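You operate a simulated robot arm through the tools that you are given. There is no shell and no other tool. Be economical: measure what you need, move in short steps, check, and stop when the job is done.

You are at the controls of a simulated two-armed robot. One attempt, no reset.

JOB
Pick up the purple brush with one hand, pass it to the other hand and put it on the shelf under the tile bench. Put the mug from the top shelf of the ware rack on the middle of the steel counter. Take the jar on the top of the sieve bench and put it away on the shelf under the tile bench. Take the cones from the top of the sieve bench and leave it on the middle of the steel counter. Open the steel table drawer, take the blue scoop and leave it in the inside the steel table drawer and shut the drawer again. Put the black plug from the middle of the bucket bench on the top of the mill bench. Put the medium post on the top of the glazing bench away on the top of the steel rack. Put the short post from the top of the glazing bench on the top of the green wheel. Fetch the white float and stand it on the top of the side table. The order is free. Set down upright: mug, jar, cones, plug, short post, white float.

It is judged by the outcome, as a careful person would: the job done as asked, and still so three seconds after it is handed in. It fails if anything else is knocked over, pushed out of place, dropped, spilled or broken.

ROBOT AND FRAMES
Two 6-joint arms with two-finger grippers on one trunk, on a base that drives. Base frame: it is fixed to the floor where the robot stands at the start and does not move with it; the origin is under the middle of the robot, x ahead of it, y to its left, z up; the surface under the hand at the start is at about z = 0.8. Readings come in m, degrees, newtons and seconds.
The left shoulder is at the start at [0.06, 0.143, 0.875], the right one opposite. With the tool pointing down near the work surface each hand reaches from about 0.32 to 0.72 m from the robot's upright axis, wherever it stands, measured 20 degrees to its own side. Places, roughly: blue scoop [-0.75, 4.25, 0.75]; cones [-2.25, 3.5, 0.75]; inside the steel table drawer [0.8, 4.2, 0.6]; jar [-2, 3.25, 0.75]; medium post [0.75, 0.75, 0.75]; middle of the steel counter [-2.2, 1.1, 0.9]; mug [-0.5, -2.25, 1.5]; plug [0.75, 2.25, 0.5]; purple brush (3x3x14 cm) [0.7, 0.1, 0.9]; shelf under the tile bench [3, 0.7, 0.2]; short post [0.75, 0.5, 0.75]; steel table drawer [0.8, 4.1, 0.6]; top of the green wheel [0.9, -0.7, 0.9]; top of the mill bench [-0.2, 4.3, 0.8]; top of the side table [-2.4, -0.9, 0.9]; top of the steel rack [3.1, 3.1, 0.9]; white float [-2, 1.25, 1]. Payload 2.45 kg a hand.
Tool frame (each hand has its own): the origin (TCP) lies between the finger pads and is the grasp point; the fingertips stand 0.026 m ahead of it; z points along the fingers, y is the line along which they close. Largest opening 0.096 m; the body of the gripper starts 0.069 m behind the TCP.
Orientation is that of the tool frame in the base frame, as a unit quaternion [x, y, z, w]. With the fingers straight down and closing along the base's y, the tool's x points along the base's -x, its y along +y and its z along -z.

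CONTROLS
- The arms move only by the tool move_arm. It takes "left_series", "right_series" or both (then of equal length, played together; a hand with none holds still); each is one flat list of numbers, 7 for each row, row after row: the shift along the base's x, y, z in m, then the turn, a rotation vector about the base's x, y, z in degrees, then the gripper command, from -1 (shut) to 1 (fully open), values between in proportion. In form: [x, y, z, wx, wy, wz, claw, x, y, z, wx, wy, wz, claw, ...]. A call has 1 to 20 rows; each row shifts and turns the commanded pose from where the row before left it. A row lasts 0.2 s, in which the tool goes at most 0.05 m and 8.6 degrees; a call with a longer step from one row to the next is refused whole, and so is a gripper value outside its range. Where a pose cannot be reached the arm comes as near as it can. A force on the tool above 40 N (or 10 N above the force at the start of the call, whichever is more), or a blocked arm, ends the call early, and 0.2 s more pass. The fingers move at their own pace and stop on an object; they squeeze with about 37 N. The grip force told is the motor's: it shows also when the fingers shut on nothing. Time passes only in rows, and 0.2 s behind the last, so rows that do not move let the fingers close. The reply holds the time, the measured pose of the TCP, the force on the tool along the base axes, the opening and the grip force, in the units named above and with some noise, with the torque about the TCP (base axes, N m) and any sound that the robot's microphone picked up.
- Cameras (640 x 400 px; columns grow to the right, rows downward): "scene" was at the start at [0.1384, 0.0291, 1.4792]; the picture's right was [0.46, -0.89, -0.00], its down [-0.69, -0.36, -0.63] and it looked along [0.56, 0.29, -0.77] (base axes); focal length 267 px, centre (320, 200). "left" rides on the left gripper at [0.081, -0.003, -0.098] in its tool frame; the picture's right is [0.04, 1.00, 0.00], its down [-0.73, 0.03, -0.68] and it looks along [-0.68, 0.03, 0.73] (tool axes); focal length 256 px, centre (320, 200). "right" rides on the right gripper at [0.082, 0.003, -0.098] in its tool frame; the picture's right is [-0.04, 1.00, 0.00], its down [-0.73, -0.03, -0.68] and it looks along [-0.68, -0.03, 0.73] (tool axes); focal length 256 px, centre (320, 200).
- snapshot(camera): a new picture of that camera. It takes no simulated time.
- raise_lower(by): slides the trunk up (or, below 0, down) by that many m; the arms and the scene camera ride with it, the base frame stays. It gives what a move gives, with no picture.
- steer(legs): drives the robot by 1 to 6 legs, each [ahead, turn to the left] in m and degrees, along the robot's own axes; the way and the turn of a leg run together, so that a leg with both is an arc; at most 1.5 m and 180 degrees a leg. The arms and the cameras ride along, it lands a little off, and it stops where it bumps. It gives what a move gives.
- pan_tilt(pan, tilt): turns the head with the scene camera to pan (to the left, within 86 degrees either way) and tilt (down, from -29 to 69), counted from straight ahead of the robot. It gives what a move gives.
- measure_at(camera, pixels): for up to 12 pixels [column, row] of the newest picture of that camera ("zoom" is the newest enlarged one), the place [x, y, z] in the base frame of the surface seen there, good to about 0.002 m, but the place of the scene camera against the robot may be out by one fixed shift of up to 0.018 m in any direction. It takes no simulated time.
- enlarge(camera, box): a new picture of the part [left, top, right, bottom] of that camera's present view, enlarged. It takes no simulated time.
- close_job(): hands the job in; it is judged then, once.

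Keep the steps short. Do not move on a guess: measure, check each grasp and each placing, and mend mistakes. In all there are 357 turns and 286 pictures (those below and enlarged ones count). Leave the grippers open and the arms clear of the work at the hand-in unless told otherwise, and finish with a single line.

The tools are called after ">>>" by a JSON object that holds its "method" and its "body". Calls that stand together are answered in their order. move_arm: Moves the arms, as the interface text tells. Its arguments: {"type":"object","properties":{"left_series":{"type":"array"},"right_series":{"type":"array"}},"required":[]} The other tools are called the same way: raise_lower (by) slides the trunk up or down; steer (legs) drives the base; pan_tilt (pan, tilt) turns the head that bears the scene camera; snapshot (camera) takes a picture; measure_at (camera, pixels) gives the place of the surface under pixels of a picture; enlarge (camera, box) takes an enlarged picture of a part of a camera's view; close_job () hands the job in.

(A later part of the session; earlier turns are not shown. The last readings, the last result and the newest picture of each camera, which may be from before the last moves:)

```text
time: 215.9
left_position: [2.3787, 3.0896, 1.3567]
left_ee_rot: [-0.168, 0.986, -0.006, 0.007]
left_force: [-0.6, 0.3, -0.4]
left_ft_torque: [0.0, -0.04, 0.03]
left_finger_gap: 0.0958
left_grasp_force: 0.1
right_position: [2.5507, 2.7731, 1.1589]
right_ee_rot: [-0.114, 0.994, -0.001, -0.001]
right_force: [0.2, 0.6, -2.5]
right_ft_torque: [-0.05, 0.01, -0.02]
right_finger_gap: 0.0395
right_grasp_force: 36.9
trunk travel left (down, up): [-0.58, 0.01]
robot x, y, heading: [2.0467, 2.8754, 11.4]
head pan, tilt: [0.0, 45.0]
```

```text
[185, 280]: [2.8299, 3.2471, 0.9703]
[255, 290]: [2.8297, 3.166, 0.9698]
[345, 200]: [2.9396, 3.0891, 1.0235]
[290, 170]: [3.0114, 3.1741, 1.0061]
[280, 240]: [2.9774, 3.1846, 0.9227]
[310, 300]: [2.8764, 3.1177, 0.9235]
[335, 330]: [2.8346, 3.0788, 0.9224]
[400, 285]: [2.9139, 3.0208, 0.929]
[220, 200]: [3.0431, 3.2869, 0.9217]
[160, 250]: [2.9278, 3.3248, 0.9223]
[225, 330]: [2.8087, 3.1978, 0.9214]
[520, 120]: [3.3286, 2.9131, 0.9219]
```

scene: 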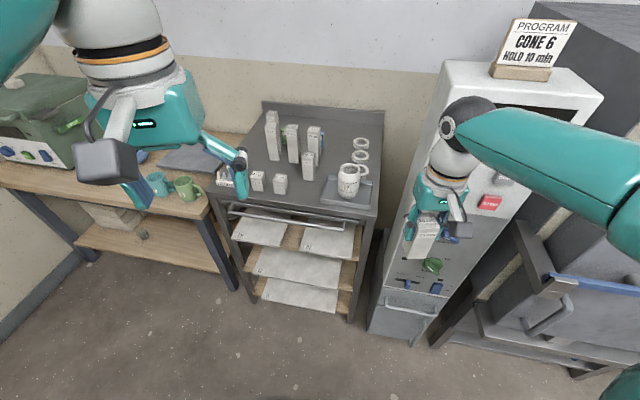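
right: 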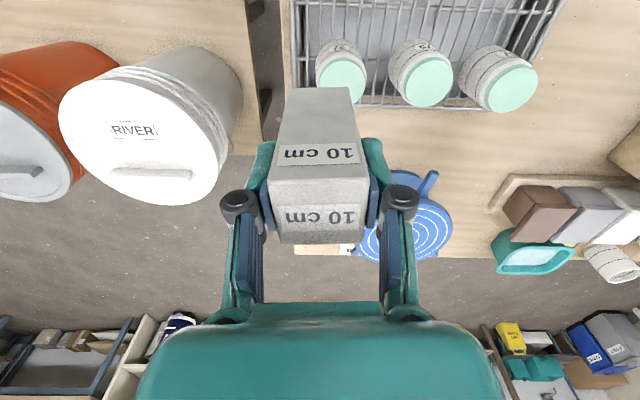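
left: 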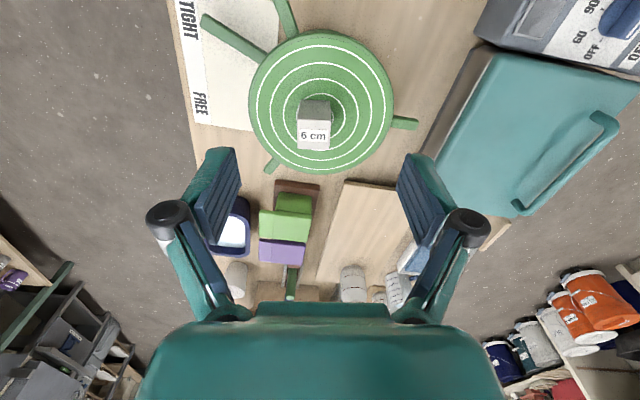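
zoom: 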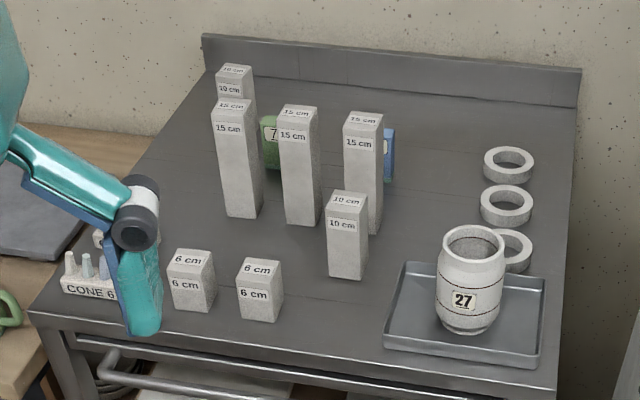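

Free spot on the rack top: about (2.845,3.092) between the 6 cm post and the tray. Spread the left hand out and bring the right hand in front, straightening its yaw by −13°.

>>> {"method": "move_arm", "body": {"left_series": [-0.01, 0.04, 0, 0, 0, 0, 1, -0.01, 0.04, 0, 0, 0, 0, 1, -0.01, 0.04, 0, 0, 0, 0, 1, -0.01, 0.04, 0, 0, 0, 0, 1, -0.01, 0.04, 0, 0, 0, 0, 1], "right_series": [-0.01, 0.04, 0, 0, 0, -2.6, -1, -0.01, 0.04, 0, 0, 0, -2.6, -1, -0.01, 0.04, 0, 0, 0, -2.6, -1, -0.01, 0.04, 0, 0, 0, -2.6, -1, -0.01, 0.04, 0, 0, 0, -2.6, -1]}}

>>> {"method": "steer", "body": {"legs": [[0.2, 0]]}}

>>> {"method": "snapshot", "body": {"camera": "right"}}

>>> {"method": "snapshot", "body": {"camera": "scene"}}

```text
time: 217.1
left_position: [2.3287, 3.2885, 1.3506]
left_ee_rot: [-0.167, 0.986, -0.006, 0.007]
left_force: [-0.3, 1.4, -0.3]
left_ft_torque: [-0.07, 0.02, -0.02]
left_finger_gap: 0.0957
left_grasp_force: 0.1
left hand out of reach, approached as far as the arm can: row 3, 4
right_position: [2.503, 2.9729, 1.1594]
right_ee_rot: [0.0, 1.0, -0.001, -0.001]
right_force: [-0.9, 0.2, -2.5]
right_ft_torque: [-0.05, 0.01, -0.03]
right_finger_gap: 0.0393
right_grasp_force: 37.1
trunk travel left (down, up): [-0.58, 0.01]
robot x, y, heading: [2.0537, 2.8791, 11.6]
head pan, tilt: [0.0, 45.0]
```

```text
time: 218.7
left_position: [2.5302, 3.3258, 1.3504]
left_ee_rot: [-0.166, 0.986, -0.005, 0.006]
left_force: [0.4, 0.7, 0.3]
left_ft_torque: [-0.01, 0.05, -0.03]
left_finger_gap: 0.0962
left_grasp_force: 0.1
right_position: [2.7036, 3.011, 1.1591]
right_ee_rot: [0.0, 1.0, 0.0, -0.001]
right_force: [0.0, 0.5, -3.8]
right_ft_torque: [-0.01, 0.04, -0.02]
right_finger_gap: 0.0394
right_grasp_force: 36.6
trunk travel left (down, up): [-0.58, 0.01]
robot x, y, heading: [2.2495, 2.9139, 11.4]
head pan, tilt: [0.0, 45.0]
```

```text
205 pictures are left
```

right: 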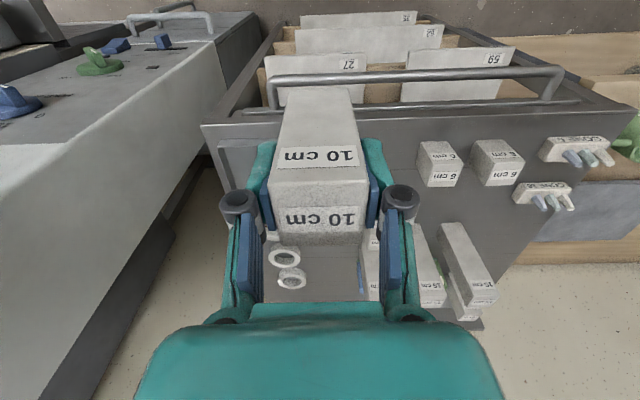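

```text
204 pictures are left
```

scene: 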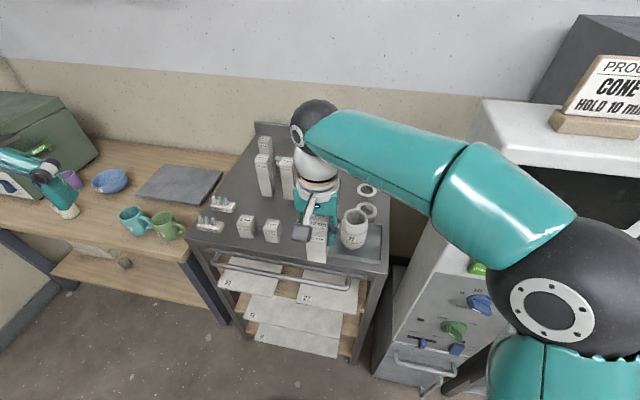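

>>> {"method": "measure_at", "body": {"camera": "right", "pixels": [[425, 180], [455, 180], [425, 150], [440, 172], [370, 130], [400, 150], [400, 120], [230, 160], [225, 130], [375, 240]]}}

```text
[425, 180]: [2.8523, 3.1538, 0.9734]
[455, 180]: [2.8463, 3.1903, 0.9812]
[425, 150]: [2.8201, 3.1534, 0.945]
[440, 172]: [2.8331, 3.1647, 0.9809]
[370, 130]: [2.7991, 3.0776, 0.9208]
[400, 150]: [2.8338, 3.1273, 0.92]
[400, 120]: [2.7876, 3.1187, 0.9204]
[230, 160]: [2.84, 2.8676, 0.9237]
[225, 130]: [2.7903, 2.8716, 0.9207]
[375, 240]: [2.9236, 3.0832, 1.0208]
```

>>> {"method": "move_arm", "body": {"right_series": [0.036, 0.019, 0, 0, 0, 0, -1, 0.036, 0.019, 0, 0, 0, 0, -1, 0.036, 0.019, 0, 0, 0, 0, -1, 0.036, 0.019, 0, 0, 0, 0, -1, 0, 0, -0.035, 0, 0, 0, -1, 0, 0, -0.035, 0, 0, 0, -1, 0, 0, -0.035, 0, 0, 0, -1]}}

>>> {"method": "snapshot", "body": {"camera": "right"}}

>>> {"method": "enlarge", "body": {"camera": "scene", "box": [180, 100, 420, 260]}}

```text
time: 220.3
left_position: [2.5295, 3.3253, 1.3507]
left_ee_rot: [-0.166, 0.986, -0.006, 0.007]
left_force: [0.4, 0.2, 0.2]
left_ft_torque: [0.0, 0.0, 0.01]
left_finger_gap: 0.0959
left_grasp_force: 0.0
right_position: [2.8051, 3.0657, 1.0476]
right_ee_rot: [0.001, 1.0, 0.0, -0.001]
right_force: [0.2, 0.2, -3.1]
right_ft_torque: [0.01, 0.02, -0.02]
right_finger_gap: 0.0395
right_grasp_force: 37.4
right hand out of reach, approached as far as the arm can: row 3, 4
trunk travel left (down, up): [-0.58, 0.01]
robot x, y, heading: [2.2536, 2.9157, 11.3]
head pan, tilt: [0.0, 45.0]
```

```text
203 pictures are left
```

right: 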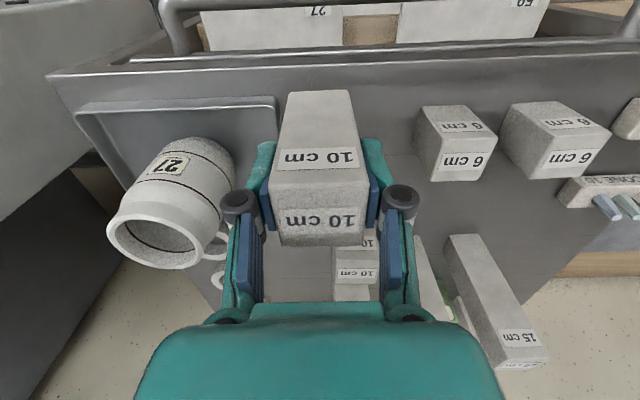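

```text
2.50 times, centred on (300, 180) of scene
```

zoom: 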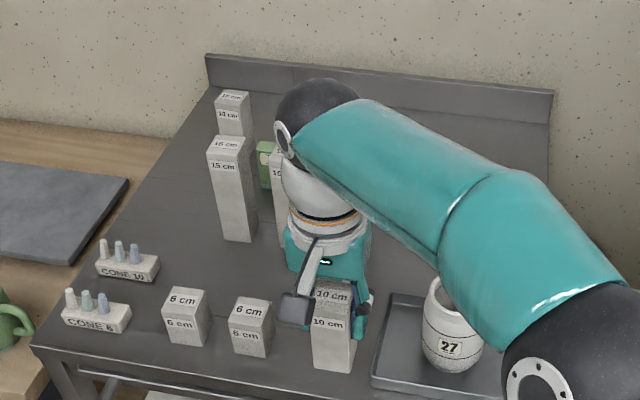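

>>> {"method": "steer", "body": {"legs": [[0.045, 0]]}}

>>> {"method": "move_arm", "body": {"right_series": [0, 0.01, -0.02, 0, 0, 0, -1, 0, 0, -0.01, 0, 0, 0, -1]}}

>>> {"method": "snapshot", "body": {"camera": "right"}}

```text
time: 221.2
left_position: [2.5784, 3.3342, 1.349]
left_ee_rot: [-0.167, 0.986, -0.006, 0.006]
left_force: [0.4, 0.6, 0.2]
left_ft_torque: [-0.04, 0.1, -0.05]
left_finger_gap: 0.096
left_grasp_force: 0.0
right_position: [2.8524, 3.0751, 1.0456]
right_ee_rot: [0.0, 1.0, 0.0, -0.002]
right_force: [2.3, 0.8, -3.3]
right_ft_torque: [0.01, 0.07, 0.01]
right_finger_gap: 0.0397
right_grasp_force: 36.4
trunk travel left (down, up): [-0.58, 0.01]
robot x, y, heading: [2.2912, 2.9245, 11.3]
head pan, tilt: [0.0, 45.0]
```

```text
time: 221.8
left_position: [2.5752, 3.3342, 1.3501]
left_ee_rot: [-0.168, 0.986, -0.006, 0.007]
left_force: [0.5, 0.5, 0.4]
left_ft_torque: [0.01, 0.02, 0.03]
left_finger_gap: 0.0959
left_grasp_force: 0.0
right_position: [2.8496, 3.083, 1.0161]
right_ee_rot: [0.0, 1.0, 0.001, -0.002]
right_force: [0.5, -0.3, -3.1]
right_ft_torque: [0.01, 0.02, 0.0]
right_finger_gap: 0.0397
right_grasp_force: 37.4
trunk travel left (down, up): [-0.58, 0.01]
robot x, y, heading: [2.2984, 2.923, 11.3]
head pan, tilt: [0.0, 45.0]
```

```text
201 pictures are left
```

right: 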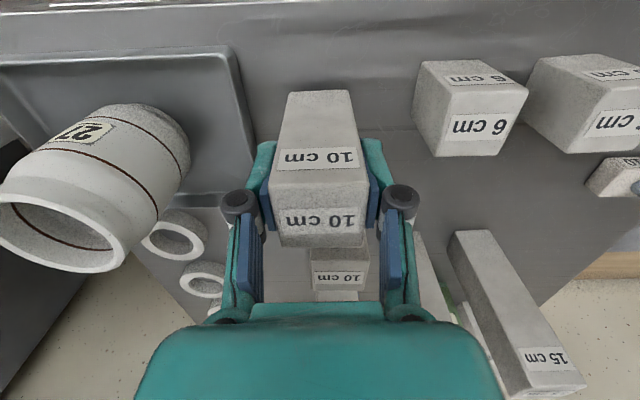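

Good clear spot. Lower to contact and release.

>>> {"method": "move_arm", "body": {"right_series": [0, 0, -0.01, 0, 0, 0, -1, 0, 0, -0.005, 0, 0, 0, -1, 0, 0, -0.003, 0, 0, 0, -1, 0, 0, -0.002, 0, 0, 0, -1]}}

```text
time: 222.8
left_position: [2.5748, 3.3349, 1.3502]
left_ee_rot: [-0.166, 0.986, -0.006, 0.008]
left_force: [0.8, -1.0, 0.5]
left_ft_torque: [-0.01, -0.01, 0.02]
left_finger_gap: 0.0962
left_grasp_force: 0.1
right_position: [2.849, 3.0829, 0.9972]
right_ee_rot: [0.0, 1.0, 0.0, -0.002]
right_force: [1.3, -0.7, -2.6]
right_ft_torque: [0.02, -0.07, 0.0]
right_finger_gap: 0.0395
right_grasp_force: 37.4
trunk travel left (down, up): [-0.58, 0.01]
robot x, y, heading: [2.2972, 2.9238, 11.5]
head pan, tilt: [0.0, 45.0]
```

>>> {"method": "move_arm", "body": {"right_series": [0, 0, -0.002, 0, 0, 0, -1, 0, 0, -0.002, 0, 0, 0, -1]}}

```text
time: 223.4
left_position: [2.5725, 3.3335, 1.3518]
left_ee_rot: [-0.167, 0.986, -0.006, 0.008]
left_force: [-0.5, 0.1, -0.3]
left_ft_torque: [-0.04, -0.03, 0.01]
left_finger_gap: 0.096
left_grasp_force: 0.1
right_position: [2.8486, 3.0837, 0.9973]
right_ee_rot: [0.0, 1.0, 0.002, 0.002]
right_force: [-0.6, 0.0, 18.8]
right_ft_torque: [-0.16, 0.47, 0.07]
right_finger_gap: 0.0395
right_grasp_force: 36.9
trunk travel left (down, up): [-0.58, 0.01]
robot x, y, heading: [2.2969, 2.9239, 11.4]
head pan, tilt: [0.0, 45.0]
```

Firm contact (19 N). Open a little and lift.

>>> {"method": "move_arm", "body": {"right_series": [0, 0, 0.002, 0, 0, 0, -1, 0, 0, 0, 0, 0, 0, 0.1, 0, 0, 0, 0, 0, 0, 0.25, 0, 0, 0, 0, 0, 0, 0.25, 0, 0, 0.03, 0, 0, 0, 0.25, 0, 0, 0.045, 0, 0, 0, 0.25, -0.02, 0, 0.045, 0, 0, 0, 0.25, -0.03, 0, 0.035, 0, 0, 0, 0.25, -0.04, 0, 0.02, 0, 0, 0, 0.25, -0.04, -0.01, 0, 0, 0, 0, 0.25]}}

>>> {"method": "enlarge", "body": {"camera": "scene", "box": [180, 100, 420, 260]}}

```text
time: 225.6
left_position: [2.5727, 3.3333, 1.3513]
left_ee_rot: [-0.166, 0.986, -0.006, 0.008]
left_force: [-0.5, 0.4, 0.2]
left_ft_torque: [0.04, -0.03, -0.01]
left_finger_gap: 0.0961
left_grasp_force: 0.2
right_position: [2.7176, 3.0724, 1.1704]
right_ee_rot: [0.0, 1.0, 0.0, -0.001]
right_force: [-0.2, -0.7, 0.1]
right_ft_torque: [0.02, 0.0, -0.06]
right_finger_gap: 0.0599
right_grasp_force: 0.1
trunk travel left (down, up): [-0.58, 0.01]
robot x, y, heading: [2.2942, 2.9284, 11.4]
head pan, tilt: [0.0, 45.0]
```

```text
2.50 times, centred on (300, 180) of scene
```

zoom: 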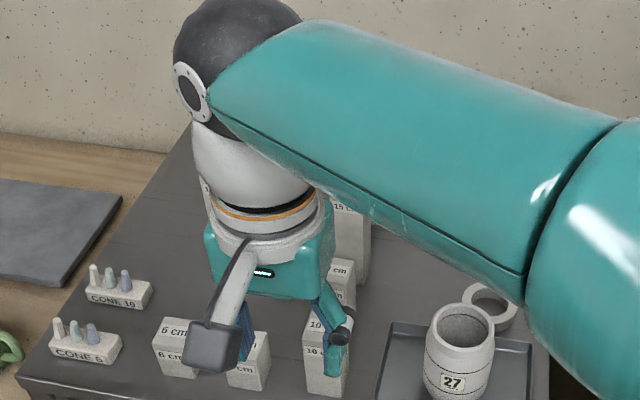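

Post stands. Back away, turn towards the bucket bench for the plug.

>>> {"method": "steer", "body": {"legs": [[-0.5, 0], [0, 45]]}}

>>> {"method": "steer", "body": {"legs": [[0, 45]]}}

>>> {"method": "steer", "body": {"legs": [[0, 45]]}}

>>> {"method": "steer", "body": {"legs": [[0, 45]]}}

>>> {"method": "pan_tilt", "body": {"pan": 20, "tilt": 45}}

>>> {"method": "snapshot", "body": {"camera": "scene"}}

```text
time: 230.8
left_position: [1.7318, 3.3191, 1.3499]
left_ee_rot: [-0.524, 0.851, 0.0, 0.011]
left_force: [0.6, -0.9, 0.0]
left_ft_torque: [-0.02, 0.01, -0.02]
left_finger_gap: 0.0962
left_grasp_force: 0.1
right_position: [2.0179, 3.2323, 1.169]
right_ee_rot: [-0.375, 0.927, 0.0, 0.0]
right_force: [-0.4, -0.2, 0.5]
right_ft_torque: [0.01, -0.03, -0.01]
right_finger_gap: 0.0597
right_grasp_force: 0.1
trunk travel left (down, up): [-0.58, 0.01]
robot x, y, heading: [1.8356, 2.8168, 55.4]
head pan, tilt: [0.0, 45.0]
```

```text
time: 233.5
left_position: [1.4142, 3.102, 1.3453]
left_ee_rot: [0.804, -0.594, -0.007, -0.012]
left_force: [-0.4, 0.5, 0.4]
left_ft_torque: [0.01, -0.03, 0.0]
left_finger_gap: 0.0958
left_grasp_force: 0.0
right_position: [1.6993, 3.2543, 1.1942]
right_ee_rot: [-0.676, 0.736, 0.023, -0.01]
right_force: [-0.3, -0.3, -0.7]
right_ft_torque: [0.02, -0.04, 0.0]
right_finger_gap: 0.0602
right_grasp_force: 0.0
trunk travel left (down, up): [-0.58, 0.01]
robot x, y, heading: [1.8704, 2.8162, 98.7]
head pan, tilt: [0.0, 45.0]
stopped in leg 1: the robot was blocked; the commanded pose is now the measured one
```

```text
time: 236.2
left_position: [1.3452, 2.7051, 1.3419]
left_ee_rot: [0.969, -0.248, -0.016, -0.008]
left_force: [-0.6, 0.4, -0.6]
left_ft_torque: [0.02, 0.01, 0.0]
left_finger_gap: 0.0959
left_grasp_force: 0.1
right_position: [1.4475, 3.047, 1.2218]
right_ee_rot: [0.889, -0.455, -0.037, 0.038]
right_force: [0.1, 0.2, 0.6]
right_ft_torque: [0.02, -0.01, -0.01]
right_finger_gap: 0.06
right_grasp_force: 0.0
trunk travel left (down, up): [-0.58, 0.01]
robot x, y, heading: [1.8827, 2.84, 142.6]
head pan, tilt: [0.0, 45.0]
stopped in leg 1: the robot was blocked; the commanded pose is now the measured one
```

```text
time: 238.5
left_position: [1.5402, 2.4052, 1.3399]
left_ee_rot: [0.997, 0.079, -0.022, -0.001]
left_force: [-0.5, -0.9, 0.0]
left_ft_torque: [0.04, 0.0, 0.02]
left_finger_gap: 0.0959
left_grasp_force: 0.1
right_position: [1.3977, 2.7646, 1.2463]
right_ee_rot: [0.983, -0.168, -0.036, 0.071]
right_force: [-0.8, 0.2, -1.0]
right_ft_torque: [0.02, 0.01, 0.0]
right_finger_gap: 0.0602
right_grasp_force: 0.0
trunk travel left (down, up): [-0.58, 0.01]
robot x, y, heading: [1.8825, 2.8709, -179.2]
head pan, tilt: [0.0, 45.0]
stopped in leg 1: the robot was blocked; the commanded pose is now the measured one
```

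```text
time: 239.4
left_position: [1.5391, 2.4059, 1.3418]
left_ee_rot: [0.997, 0.079, -0.023, -0.001]
left_force: [-0.2, 0.6, 0.4]
left_ft_torque: [0.02, 0.01, -0.06]
left_finger_gap: 0.096
left_grasp_force: 0.0
right_position: [1.3972, 2.7649, 1.247]
right_ee_rot: [0.983, -0.167, -0.034, 0.07]
right_force: [0.0, -0.4, -1.3]
right_ft_torque: [0.02, -0.03, 0.01]
right_finger_gap: 0.0599
right_grasp_force: 0.1
trunk travel left (down, up): [-0.58, 0.01]
robot x, y, heading: [1.8846, 2.8698, -179.0]
head pan, tilt: [20.0, 45.0]
```

```text
199 pictures are left
```

scene: 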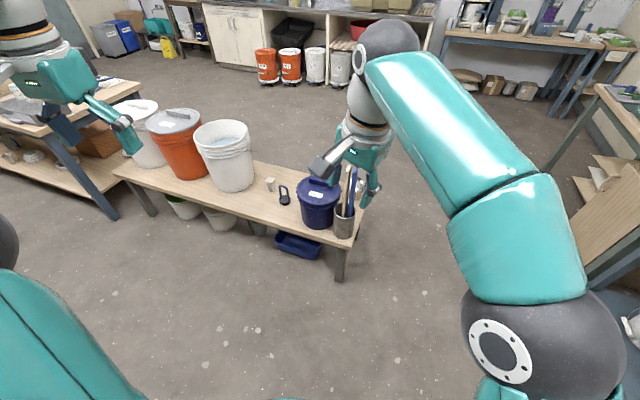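

The turning jolted the right arm's pose slightly; no object is near. Zoom in on the bucket bench: the black plug seems to be at (284,195).

>>> {"method": "enlarge", "body": {"camera": "scene", "box": [190, 130, 390, 260]}}

>>> {"method": "measure_at", "body": {"camera": "scene", "pixels": [[284, 202], [284, 190], [270, 184], [250, 205], [330, 245], [230, 190], [320, 215], [345, 235], [130, 178], [260, 170]]}}

```text
3.08 times, centred on (290, 195) of scene
```

zoom: 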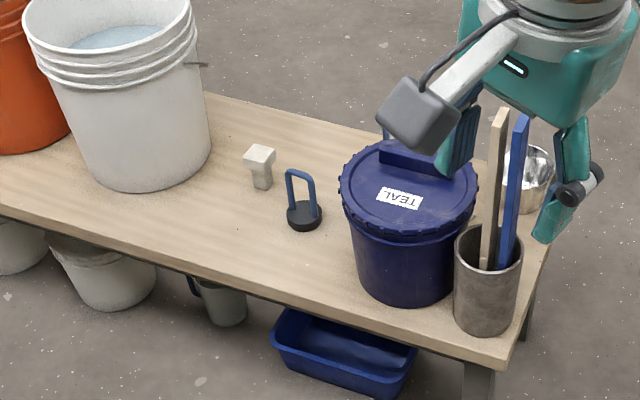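

```text
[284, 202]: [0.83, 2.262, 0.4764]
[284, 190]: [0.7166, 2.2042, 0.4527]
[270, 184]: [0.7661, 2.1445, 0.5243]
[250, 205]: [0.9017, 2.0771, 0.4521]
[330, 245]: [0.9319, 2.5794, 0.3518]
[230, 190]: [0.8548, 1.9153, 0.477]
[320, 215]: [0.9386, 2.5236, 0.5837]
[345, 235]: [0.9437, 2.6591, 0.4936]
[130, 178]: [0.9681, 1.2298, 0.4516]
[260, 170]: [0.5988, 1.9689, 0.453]
```

The black plug (disc with a blue loop) is at ≈(0.83,2.26), bench z 0.452. Level both hands and drive to (1.43,2.40).

>>> {"method": "move_arm", "body": {"left_series": [0, 0, 0, 0, -2.6, 0, 1, 0, 0, 0, 0, 0, 0, 1], "right_series": [0, 0, 0, 3.6, -2.6, 0, 1, 0, 0, 0, 3.6, -2.6, 0, 1]}}

>>> {"method": "steer", "body": {"legs": [[0, 44], [0.62, 0]]}}

>>> {"method": "steer", "body": {"legs": [[0, -43]]}}

>>> {"method": "snapshot", "body": {"camera": "left"}}

>>> {"method": "snapshot", "body": {"camera": "scene"}}

```text
time: 240.2
left_position: [1.5406, 2.4083, 1.3319]
left_ee_rot: [0.997, 0.078, 0.0, 0.002]
left_force: [0.2, 0.4, -0.5]
left_ft_torque: [0.02, -0.01, 0.0]
left_finger_gap: 0.0959
left_grasp_force: 0.0
left hand out of reach, approached as far as the arm can: row 1
right_position: [1.3947, 2.8072, 1.2717]
right_ee_rot: [0.979, -0.198, -0.016, 0.031]
right_force: [-0.2, 0.1, 0.0]
right_ft_torque: [0.01, 0.02, -0.02]
right_finger_gap: 0.0961
right_grasp_force: 0.1
right hand out of reach, approached as far as the arm can: row 2
trunk travel left (down, up): [-0.58, 0.01]
robot x, y, heading: [1.882, 2.8681, -179.0]
head pan, tilt: [20.0, 45.0]
stopped in row 2 (right hand): the arm was blocked; the commanded pose is now the measured one
```

```text
time: 242.1
left_position: [1.7953, 2.3065, 1.3299]
left_ee_rot: [0.95, 0.314, -0.002, 0.005]
left_force: [1.2, -0.4, 0.1]
left_ft_torque: [0.03, 0.04, 0.0]
left_finger_gap: 0.0958
left_grasp_force: 0.1
right_position: [1.438, 2.6105, 1.3234]
right_ee_rot: [0.988, 0.0, -0.06, 0.143]
right_force: [1.7, 0.1, -0.1]
right_ft_torque: [0.01, 0.0, -0.02]
right_finger_gap: 0.0961
right_grasp_force: 0.1
trunk travel left (down, up): [-0.58, 0.01]
robot x, y, heading: [1.8747, 2.887, -151.3]
head pan, tilt: [20.0, 45.0]
stopped in leg 1: the robot was blocked; the commanded pose is now the measured one
```

```text
time: 245.2
left_position: [1.4231, 2.5211, 1.3332]
left_ee_rot: [0.998, -0.057, -0.004, 0.005]
left_force: [-0.4, 1.2, 0.3]
left_ft_torque: [-0.07, 0.01, 0.02]
left_finger_gap: 0.0958
left_grasp_force: 0.1
right_position: [1.3574, 2.9846, 1.3276]
right_ee_rot: [0.918, -0.362, -0.114, 0.117]
right_force: [0.6, 0.6, -0.6]
right_ft_torque: [-0.06, 0.0, 0.02]
right_finger_gap: 0.0958
right_grasp_force: 0.0
trunk travel left (down, up): [-0.58, 0.01]
robot x, y, heading: [1.8732, 2.858, 165.6]
head pan, tilt: [20.0, 45.0]
stopped in leg 1: the robot was blocked; the commanded pose is now the measured one
```

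```text
197 pictures are left
```

left: 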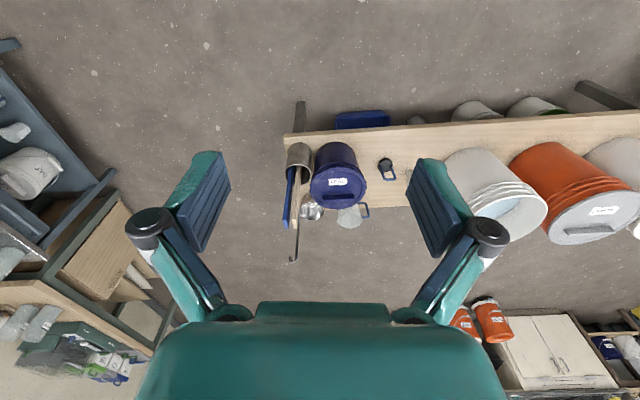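

```text
196 pictures are left
```

scene: 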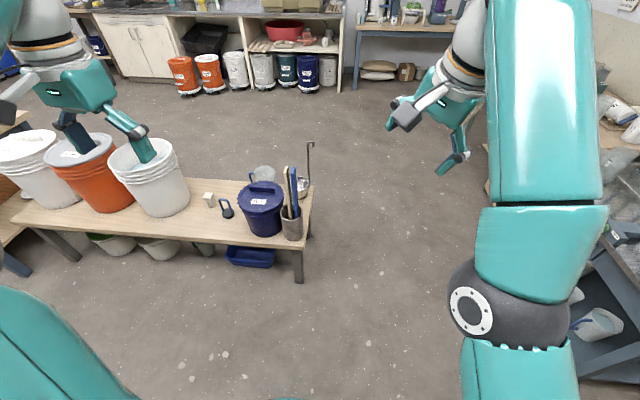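

The right arm seems to be blocked by something. Look to the right side.

>>> {"method": "pan_tilt", "body": {"pan": -60, "tilt": 45}}

>>> {"method": "snapshot", "body": {"camera": "scene"}}

>>> {"method": "measure_at", "body": {"camera": "scene", "pixels": [[100, 60], [100, 150], [200, 60], [200, 150], [300, 60], [300, 150], [400, 60], [400, 150], [500, 60], [500, 150], [600, 100], [600, 200]]}}

```text
time: 246.7
left_position: [1.4246, 2.5175, 1.3322]
left_ee_rot: [0.998, -0.057, -0.003, 0.005]
left_force: [-0.8, -0.2, 0.6]
left_ft_torque: [-0.02, 0.02, 0.01]
left_finger_gap: 0.0957
left_grasp_force: 0.1
right_position: [1.3571, 2.9807, 1.3283]
right_ee_rot: [0.919, -0.36, -0.113, 0.116]
right_force: [0.0, -1.0, 0.3]
right_ft_torque: [-0.02, -0.01, -0.02]
right_finger_gap: 0.0961
right_grasp_force: 0.0
trunk travel left (down, up): [-0.58, 0.01]
robot x, y, heading: [1.8718, 2.8553, 165.6]
head pan, tilt: [-60.0, 45.0]
```

```text
195 pictures are left
```

scene: 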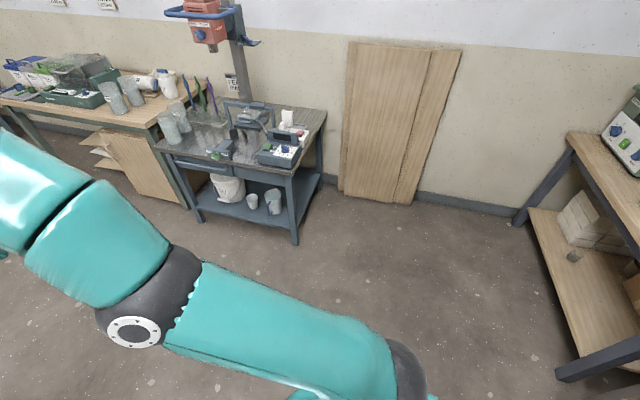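

```text
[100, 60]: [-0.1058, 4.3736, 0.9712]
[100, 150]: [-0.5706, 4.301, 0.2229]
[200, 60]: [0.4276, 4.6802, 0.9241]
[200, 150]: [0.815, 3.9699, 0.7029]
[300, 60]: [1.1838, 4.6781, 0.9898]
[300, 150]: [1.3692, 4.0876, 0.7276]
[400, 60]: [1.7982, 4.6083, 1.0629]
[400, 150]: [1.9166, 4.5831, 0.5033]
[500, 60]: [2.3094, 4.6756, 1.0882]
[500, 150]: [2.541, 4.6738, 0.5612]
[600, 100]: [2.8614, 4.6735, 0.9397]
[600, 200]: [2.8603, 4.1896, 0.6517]
```

Nothing is near: the right arm was just stretched across the midline and jolted. Bring the right hand back to a comfortable pose, levelling it.

>>> {"method": "move_arm", "body": {"right_series": [0.0237, 0.0271, -0.022, 0, 0, 0, 1, 0.0237, 0.0271, -0.022, 0, 0, 0, 1, 0.0237, 0.0271, -0.022, 0.96, -2.1, 0, 1, 0.0237, 0.0271, -0.022, 0.96, -2.1, 0, 1, 0.0237, 0.0271, -0.022, 0.96, -2.1, 0, 1, 0.0237, 0.0271, -0.022, 0.96, -2.1, 0, 1, 0.0237, 0.0271, -0.022, 1.9, -4.2, 0, 1, 0.0237, 0.0271, -0.022, 1.9, -4.2, 0, 1]}}

>>> {"method": "pan_tilt", "body": {"pan": 0, "tilt": 50}}

>>> {"method": "snapshot", "body": {"camera": "scene"}}

```text
time: 248.5
left_position: [1.425, 2.5187, 1.3322]
left_ee_rot: [0.998, -0.056, -0.005, 0.004]
left_force: [0.8, -0.1, 0.3]
left_ft_torque: [-0.01, 0.0, 0.02]
left_finger_gap: 0.096
left_grasp_force: 0.0
right_position: [1.4065, 3.1976, 1.2002]
right_ee_rot: [0.931, -0.366, -0.003, 0.001]
right_force: [1.0, -0.5, 0.1]
right_ft_torque: [0.03, 0.06, -0.02]
right_finger_gap: 0.0963
right_grasp_force: 0.1
right hand out of reach, approached as far as the arm can: row 1, 2, 3, 4, 5
trunk travel left (down, up): [-0.58, 0.01]
robot x, y, heading: [1.8734, 2.855, 165.6]
head pan, tilt: [-60.0, 45.0]
```

```text
time: 249.8
left_position: [1.4235, 2.5179, 1.3311]
left_ee_rot: [0.998, -0.056, -0.004, 0.004]
left_force: [0.0, 0.0, 0.5]
left_ft_torque: [0.02, 0.0, 0.01]
left_finger_gap: 0.096
left_grasp_force: 0.0
right_position: [1.4043, 3.1967, 1.1995]
right_ee_rot: [0.931, -0.366, -0.002, 0.0]
right_force: [0.2, 0.3, -0.3]
right_ft_torque: [0.04, -0.01, 0.01]
right_finger_gap: 0.0961
right_grasp_force: 0.0
trunk travel left (down, up): [-0.58, 0.01]
robot x, y, heading: [1.8707, 2.8518, 165.8]
head pan, tilt: [0.0, 50.0]
```

```text
194 pictures are left
```

scene: 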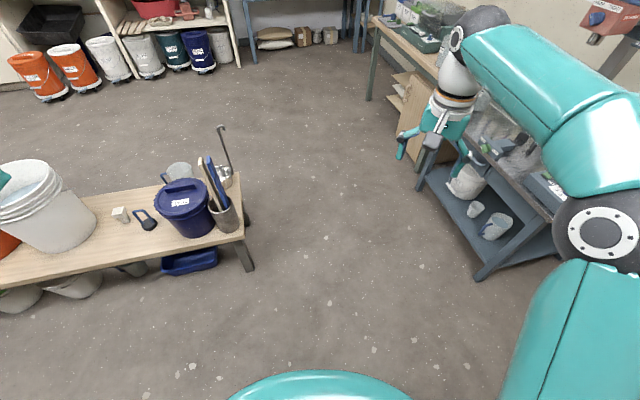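

Now drive to the plug position.

>>> {"method": "steer", "body": {"legs": [[0, 30]]}}

>>> {"method": "steer", "body": {"legs": [[0, 30], [0.6, 0]]}}

>>> {"method": "steer", "body": {"legs": [[0, -45]]}}

>>> {"method": "snapshot", "body": {"camera": "scene"}}

```text
time: 251.8
left_position: [1.6555, 2.3403, 1.331]
left_ee_rot: [0.979, 0.202, -0.003, 0.005]
left_force: [-0.2, 0.6, -0.7]
left_ft_torque: [-0.01, -0.03, -0.02]
left_finger_gap: 0.0961
left_grasp_force: 0.1
right_position: [1.3, 2.9186, 1.2001]
right_ee_rot: [0.994, -0.114, -0.001, 0.001]
right_force: [0.1, 0.3, 0.0]
right_ft_torque: [-0.01, -0.02, -0.01]
right_finger_gap: 0.0959
right_grasp_force: 0.0
trunk travel left (down, up): [-0.58, 0.01]
robot x, y, heading: [1.8715, 2.879, -164.6]
head pan, tilt: [0.0, 50.0]
```

```text
time: 256.9
left_position: [1.5358, 1.8695, 1.3318]
left_ee_rot: [0.891, 0.454, -0.002, 0.006]
left_force: [1.2, 0.4, 0.3]
left_ft_torque: [0.03, -0.03, -0.02]
left_finger_gap: 0.0961
left_grasp_force: 0.1
right_position: [0.9347, 2.1871, 1.1997]
right_ee_rot: [0.988, 0.153, 0.0, 0.001]
right_force: [0.6, -0.3, -0.1]
right_ft_torque: [0.02, -0.03, -0.02]
right_finger_gap: 0.0961
right_grasp_force: 0.0
trunk travel left (down, up): [-0.58, 0.01]
robot x, y, heading: [1.4554, 2.4425, -134.1]
head pan, tilt: [0.0, 50.0]
```

```text
time: 259.6
left_position: [1.1063, 1.9753, 1.3313]
left_ee_rot: [0.997, 0.078, -0.003, 0.005]
left_force: [-0.2, 0.6, -0.1]
left_ft_torque: [-0.01, 0.0, -0.01]
left_finger_gap: 0.096
left_grasp_force: 0.1
right_position: [0.9052, 2.6227, 1.2013]
right_ee_rot: [0.972, -0.237, 0.0, 0.001]
right_force: [-0.1, -0.8, 0.1]
right_ft_torque: [0.03, -0.02, -0.01]
right_finger_gap: 0.0959
right_grasp_force: 0.0
trunk travel left (down, up): [-0.58, 0.01]
robot x, y, heading: [1.4477, 2.4067, -178.4]
head pan, tilt: [0.0, 50.0]
```

```text
193 pictures are left
```

scene: 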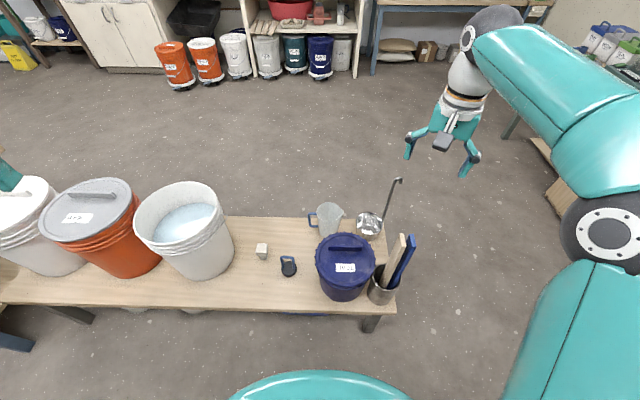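

Retract the right hand from above the utensil can, then lower the trunk.

>>> {"method": "move_arm", "body": {"right_series": [0.04, 0.02, 0, 0, 0, 0, 1, 0.04, 0.02, 0, 0, 0, 0, 1, 0.04, 0.02, 0, 0, 0, 0, 1, 0.04, 0.02, 0, 0, 0, 0, 1, 0.04, 0.02, 0, 0, 0, 0, 1], "left_series": [0, 0.03, -0.02, 0, 0, 0, 1, 0, 0.04, -0.02, 0, 0, 0, 1, 0, 0.04, -0.02, 0, 0, 0, 1, 0, 0.04, -0.02, 0, 0, 0, 1, 0, 0.04, -0.02, 0, 0, 0, 1]}}

>>> {"method": "raise_lower", "body": {"by": -0.3}}

>>> {"method": "snapshot", "body": {"camera": "left"}}

```text
time: 260.9
left_position: [1.1098, 2.1662, 1.2319]
left_ee_rot: [0.997, 0.08, -0.004, 0.005]
left_force: [-0.1, -1.1, 0.1]
left_ft_torque: [-0.01, 0.03, 0.01]
left_finger_gap: 0.0961
left_grasp_force: 0.1
right_position: [1.1062, 2.7242, 1.2017]
right_ee_rot: [0.972, -0.236, -0.003, 0.001]
right_force: [0.3, 0.4, 0.0]
right_ft_torque: [0.01, 0.06, -0.01]
right_finger_gap: 0.096
right_grasp_force: 0.0
trunk travel left (down, up): [-0.58, 0.01]
robot x, y, heading: [1.4495, 2.4064, -178.8]
head pan, tilt: [0.0, 50.0]
```

```text
time: 263.9
left_position: [1.1071, 2.1675, 0.9331]
left_ee_rot: [0.997, 0.079, -0.003, 0.004]
left_force: [1.3, 0.4, 1.1]
left_ft_torque: [0.01, -0.03, -0.04]
left_finger_gap: 0.0959
left_grasp_force: 0.0
right_position: [1.1048, 2.7229, 0.902]
right_ee_rot: [0.972, -0.236, -0.002, 0.001]
right_force: [-0.6, 0.3, 0.3]
right_ft_torque: [0.0, 0.01, -0.01]
right_finger_gap: 0.0959
right_grasp_force: 0.0
trunk travel left (down, up): [-0.28, 0.31]
robot x, y, heading: [1.4518, 2.4056, -178.6]
head pan, tilt: [0.0, 50.0]
```

```text
192 pictures are left
```

left: 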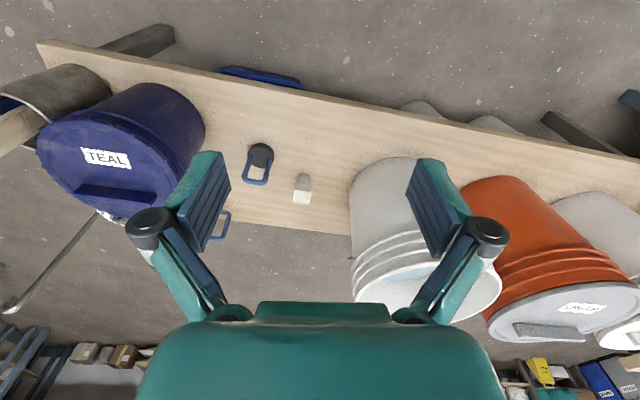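

>>> {"method": "enlarge", "body": {"camera": "left", "box": [200, 120, 340, 220]}}

>>> {"method": "measure_at", "body": {"camera": "left", "pixels": [[260, 148], [260, 156], [253, 181], [246, 180], [264, 180], [248, 165], [302, 180], [302, 196], [270, 200], [260, 105]]}}

```text
4.00 times, centred on (270, 170) of left
```

zoom: 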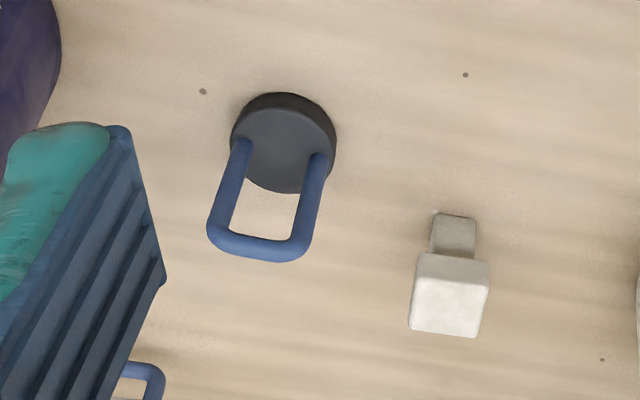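

```text
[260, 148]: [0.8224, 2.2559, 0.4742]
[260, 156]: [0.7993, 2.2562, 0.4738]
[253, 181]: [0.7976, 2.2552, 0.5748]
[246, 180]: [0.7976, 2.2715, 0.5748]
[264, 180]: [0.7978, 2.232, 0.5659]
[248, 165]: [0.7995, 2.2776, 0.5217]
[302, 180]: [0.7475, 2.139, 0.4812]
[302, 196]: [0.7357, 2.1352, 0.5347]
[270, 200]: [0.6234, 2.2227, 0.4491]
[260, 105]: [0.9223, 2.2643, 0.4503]
```

The loop spans y 2.234–2.278 at x≈0.80, top z 0.575. Bring the left hand above it, yaw −9°.

>>> {"method": "move_arm", "body": {"left_series": [-0.031, 0.009, -0.024, 0, 0, -0.9, 0.5, -0.031, 0.009, -0.024, 0, 0, -0.9, 0.5, -0.031, 0.009, -0.024, 0, 0, -0.9, 0.5, -0.031, 0.009, -0.024, 0, 0, -0.9, 0.5, -0.031, 0.009, -0.024, 0, 0, -0.9, 0.5, -0.031, 0.009, -0.024, 0, 0, -0.9, 0.5, -0.031, 0.009, -0.024, 0, 0, -0.9, 0.5, -0.031, 0.009, -0.024, 0, 0, -0.9, 0.5, -0.031, 0.009, -0.024, 0, 0, -0.9, 0.5, -0.028, 0.008, -0.024, 0, 0, -0.9, 0.5]}}

>>> {"method": "snapshot", "body": {"camera": "left"}}

```text
time: 266.1
left_position: [0.7995, 2.2562, 0.6921]
left_ee_rot: [1.0, 0.0, -0.004, 0.004]
left_force: [-0.4, -0.1, 0.2]
left_ft_torque: [0.02, 0.02, -0.02]
left_finger_gap: 0.0719
left_grasp_force: 0.1
right_position: [1.1035, 2.7234, 0.9007]
right_ee_rot: [0.972, -0.236, 0.0, 0.001]
right_force: [0.6, 0.2, 0.2]
right_ft_torque: [0.03, -0.01, -0.02]
right_finger_gap: 0.0961
right_grasp_force: 0.2
trunk travel left (down, up): [-0.28, 0.31]
robot x, y, heading: [1.449, 2.4075, -178.7]
head pan, tilt: [0.0, 50.0]
```

```text
190 pictures are left
```

left: 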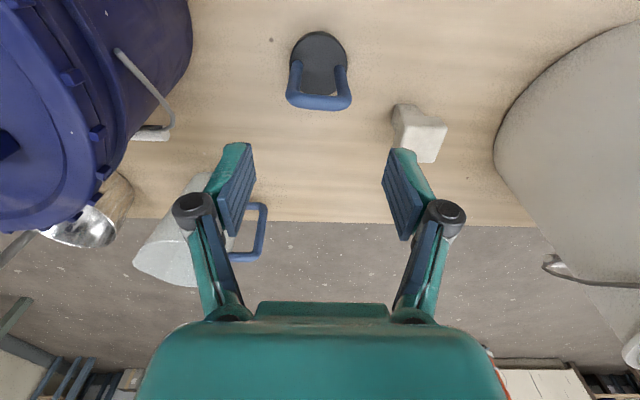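

>>> {"method": "measure_at", "body": {"camera": "left", "pixels": [[319, 102], [292, 98], [346, 98], [319, 60], [405, 125]]}}

>>> {"method": "move_arm", "body": {"left_series": [0, 0, -0.045, 0, 0, 0, 0.5, 0, 0, -0.045, 0, 0, 0, 0.5, 0, 0, -0.02, 0, 0, 0, 0.5]}}

>>> {"method": "snapshot", "body": {"camera": "left"}}

```text
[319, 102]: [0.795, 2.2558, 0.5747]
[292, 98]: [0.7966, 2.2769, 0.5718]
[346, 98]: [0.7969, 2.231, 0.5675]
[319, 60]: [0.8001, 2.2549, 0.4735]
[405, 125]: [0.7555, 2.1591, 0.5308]
```

```text
time: 266.9
left_position: [0.8017, 2.2551, 0.5816]
left_ee_rot: [1.0, 0.0, -0.003, 0.004]
left_force: [-0.8, 0.3, -0.5]
left_ft_torque: [-0.02, -0.01, -0.01]
left_finger_gap: 0.0722
left_grasp_force: 0.1
right_position: [1.1044, 2.7235, 0.9011]
right_ee_rot: [0.972, -0.236, -0.002, 0.0]
right_force: [-0.4, 1.3, 0.1]
right_ft_torque: [0.02, -0.02, -0.01]
right_finger_gap: 0.0961
right_grasp_force: 0.1
trunk travel left (down, up): [-0.28, 0.31]
robot x, y, heading: [1.4526, 2.4078, -178.6]
head pan, tilt: [0.0, 50.0]
```

```text
189 pictures are left
```

left: 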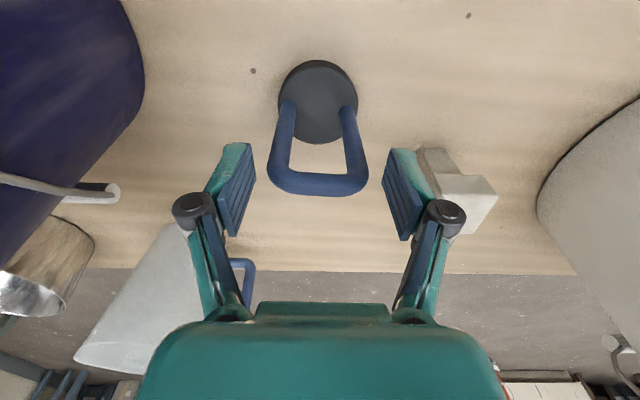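

>>> {"method": "move_arm", "body": {"left_series": [-0.003, 0, -0.035, 0, 0, 0, 0.4, 0, 0, 0, 0, 0, 0, -1, 0, 0, 0, 0, 0, 0, -1, 0, 0, 0, 0, 0, 0, -1]}}

>>> {"method": "move_arm", "body": {"left_series": [0, 0, 0.03, 0, 0, 0, -1, 0, 0, 0.04, 0, 0, 0, -1]}}

>>> {"method": "snapshot", "body": {"camera": "left"}}

```text
time: 267.9
left_position: [0.7984, 2.2562, 0.5446]
left_ee_rot: [1.0, 0.0, -0.003, 0.004]
left_force: [-0.1, -0.7, 0.2]
left_ft_torque: [0.01, 0.01, 0.02]
left_finger_gap: 0.0597
left_grasp_force: 37.0
right_position: [1.1053, 2.7238, 0.9015]
right_ee_rot: [0.972, -0.237, -0.002, 0.001]
right_force: [0.4, -0.3, 0.5]
right_ft_torque: [0.0, 0.04, 0.01]
right_finger_gap: 0.096
right_grasp_force: 0.0
trunk travel left (down, up): [-0.28, 0.31]
robot x, y, heading: [1.4497, 2.4098, -178.6]
head pan, tilt: [0.0, 50.0]
```

```text
time: 268.4
left_position: [0.7994, 2.2541, 0.6174]
left_ee_rot: [1.0, 0.0, -0.003, 0.005]
left_force: [0.8, -0.5, -1.3]
left_ft_torque: [0.01, -0.02, 0.01]
left_finger_gap: 0.0595
left_grasp_force: 37.2
right_position: [1.1049, 2.723, 0.9006]
right_ee_rot: [0.972, -0.236, -0.002, 0.002]
right_force: [-0.7, -0.1, 0.3]
right_ft_torque: [-0.01, -0.02, 0.01]
right_finger_gap: 0.0961
right_grasp_force: 0.1
trunk travel left (down, up): [-0.28, 0.31]
robot x, y, heading: [1.448, 2.4064, -178.4]
head pan, tilt: [0.0, 50.0]
```

```text
188 pictures are left
```

left: 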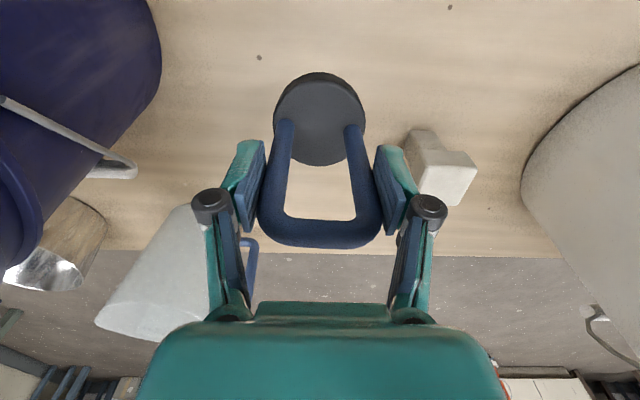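

Plug is held. Raise it, pull back, and raise the trunk.

>>> {"method": "move_arm", "body": {"left_series": [0, 0, 0.045, 0, 0, 0, -1, 0, 0, 0.045, 0, 0, 0, -1, 0, 0, 0.045, 0, 0, 0, -1, 0.04, 0, 0.02, 0, 0, 0, -1, 0.045, 0, 0.01, 0, 0, 0, -1, 0.045, 0, 0.01, 0, 0, 0, -1, 0.045, -0.01, 0, 0, 0, 0, -1, 0.04, -0.01, 0, 0, 0, 0, -1]}}

>>> {"method": "raise_lower", "body": {"by": 0.3}}

>>> {"method": "steer", "body": {"legs": [[-0.3, 0], [0, -45]]}}

>>> {"method": "snapshot", "body": {"camera": "scene"}}

```text
time: 270.2
left_position: [1.0144, 2.2369, 0.7946]
left_ee_rot: [1.0, 0.001, -0.004, 0.004]
left_force: [-0.2, -0.1, -0.4]
left_ft_torque: [-0.02, -0.02, -0.03]
left_finger_gap: 0.0596
left_grasp_force: 37.0
right_position: [1.1052, 2.7247, 0.9015]
right_ee_rot: [0.972, -0.236, -0.002, 0.001]
right_force: [-0.3, -0.3, 0.7]
right_ft_torque: [0.0, 0.01, 0.0]
right_finger_gap: 0.0959
right_grasp_force: 0.2
trunk travel left (down, up): [-0.28, 0.31]
robot x, y, heading: [1.4499, 2.4074, -178.6]
head pan, tilt: [0.0, 50.0]
```

```text
time: 273.2
left_position: [1.0144, 2.2377, 1.0963]
left_ee_rot: [1.0, 0.0, -0.004, 0.005]
left_force: [-0.9, 0.7, -1.9]
left_ft_torque: [0.01, -0.03, 0.03]
left_finger_gap: 0.0595
left_grasp_force: 36.6
right_position: [1.1037, 2.722, 1.2004]
right_ee_rot: [0.972, -0.235, -0.001, 0.001]
right_force: [0.4, 0.1, -0.3]
right_ft_torque: [-0.01, 0.0, 0.0]
right_finger_gap: 0.0959
right_grasp_force: 0.1
trunk travel left (down, up): [-0.58, 0.01]
robot x, y, heading: [1.4515, 2.4067, -178.3]
head pan, tilt: [0.0, 50.0]
```

```text
time: 277.6
left_position: [1.3159, 2.6023, 1.0955]
left_ee_rot: [0.924, -0.382, -0.005, 0.002]
left_force: [-0.1, -0.1, -2.3]
left_ft_torque: [0.04, 0.01, 0.0]
left_finger_gap: 0.0597
left_grasp_force: 36.7
right_position: [1.7243, 2.8813, 1.2015]
right_ee_rot: [0.807, -0.591, -0.001, -0.001]
right_force: [-0.1, 0.0, 0.8]
right_ft_torque: [-0.01, -0.05, 0.0]
right_finger_gap: 0.0959
right_grasp_force: 0.0
trunk travel left (down, up): [-0.58, 0.01]
robot x, y, heading: [1.7269, 2.3972, 136.6]
head pan, tilt: [0.0, 50.0]
```

```text
187 pictures are left
```

scene: 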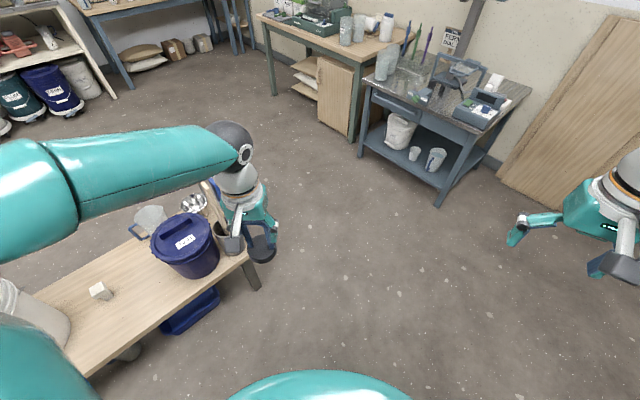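

>>> {"method": "measure_at", "body": {"camera": "scene", "pixels": [[352, 58], [262, 18], [400, 40], [420, 115], [330, 40], [290, 20], [345, 30], [375, 30], [300, 8], [360, 100]]}}

>>> {"method": "steer", "body": {"legs": [[1.2, 0]]}}

>>> {"method": "pan_tilt", "body": {"pan": -20, "tilt": 40}}

>>> {"method": "snapshot", "body": {"camera": "scene"}}

```text
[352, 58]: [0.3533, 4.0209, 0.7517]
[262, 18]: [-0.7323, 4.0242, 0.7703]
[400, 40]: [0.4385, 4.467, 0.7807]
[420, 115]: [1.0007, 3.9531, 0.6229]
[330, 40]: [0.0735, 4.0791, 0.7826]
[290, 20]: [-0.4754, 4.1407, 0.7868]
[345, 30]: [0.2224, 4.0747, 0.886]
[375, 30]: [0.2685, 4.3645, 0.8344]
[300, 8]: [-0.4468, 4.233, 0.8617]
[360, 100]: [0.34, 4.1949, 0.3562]
```

```text
time: 283.7
left_position: [0.4552, 3.4198, 1.0955]
left_ee_rot: [0.924, -0.382, -0.004, 0.003]
left_force: [-0.6, -0.1, -1.5]
left_ft_torque: [0.03, 0.01, -0.04]
left_finger_gap: 0.0596
left_grasp_force: 37.0
right_position: [0.8622, 3.6986, 1.2011]
right_ee_rot: [0.807, -0.591, -0.002, 0.0]
right_force: [-0.1, 0.3, 0.7]
right_ft_torque: [0.02, -0.05, 0.02]
right_finger_gap: 0.096
right_grasp_force: 0.0
trunk travel left (down, up): [-0.58, 0.01]
robot x, y, heading: [0.8653, 3.2131, 136.7]
head pan, tilt: [0.0, 50.0]
```

```text
time: 284.6
left_position: [0.4544, 3.4206, 1.0944]
left_ee_rot: [0.924, -0.383, -0.006, 0.003]
left_force: [-0.3, -0.6, -1.8]
left_ft_torque: [0.0, 0.01, 0.0]
left_finger_gap: 0.06
left_grasp_force: 36.2
right_position: [0.864, 3.6984, 1.2007]
right_ee_rot: [0.807, -0.59, -0.002, 0.0]
right_force: [0.7, 0.4, 0.3]
right_ft_torque: [-0.03, 0.02, 0.0]
right_finger_gap: 0.0959
right_grasp_force: 0.1
trunk travel left (down, up): [-0.58, 0.01]
robot x, y, heading: [0.8668, 3.2136, 136.5]
head pan, tilt: [-20.0, 40.0]
```

```text
186 pictures are left
```

scene: 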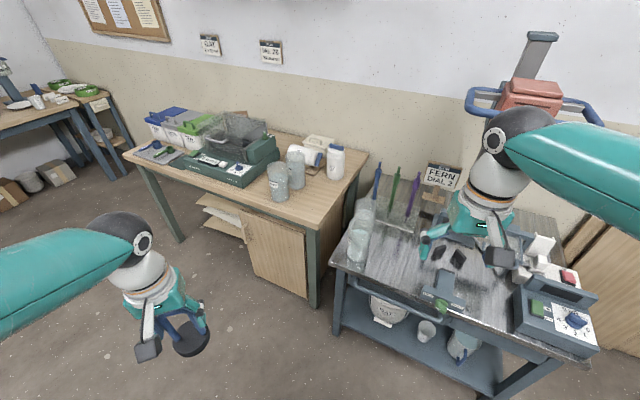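

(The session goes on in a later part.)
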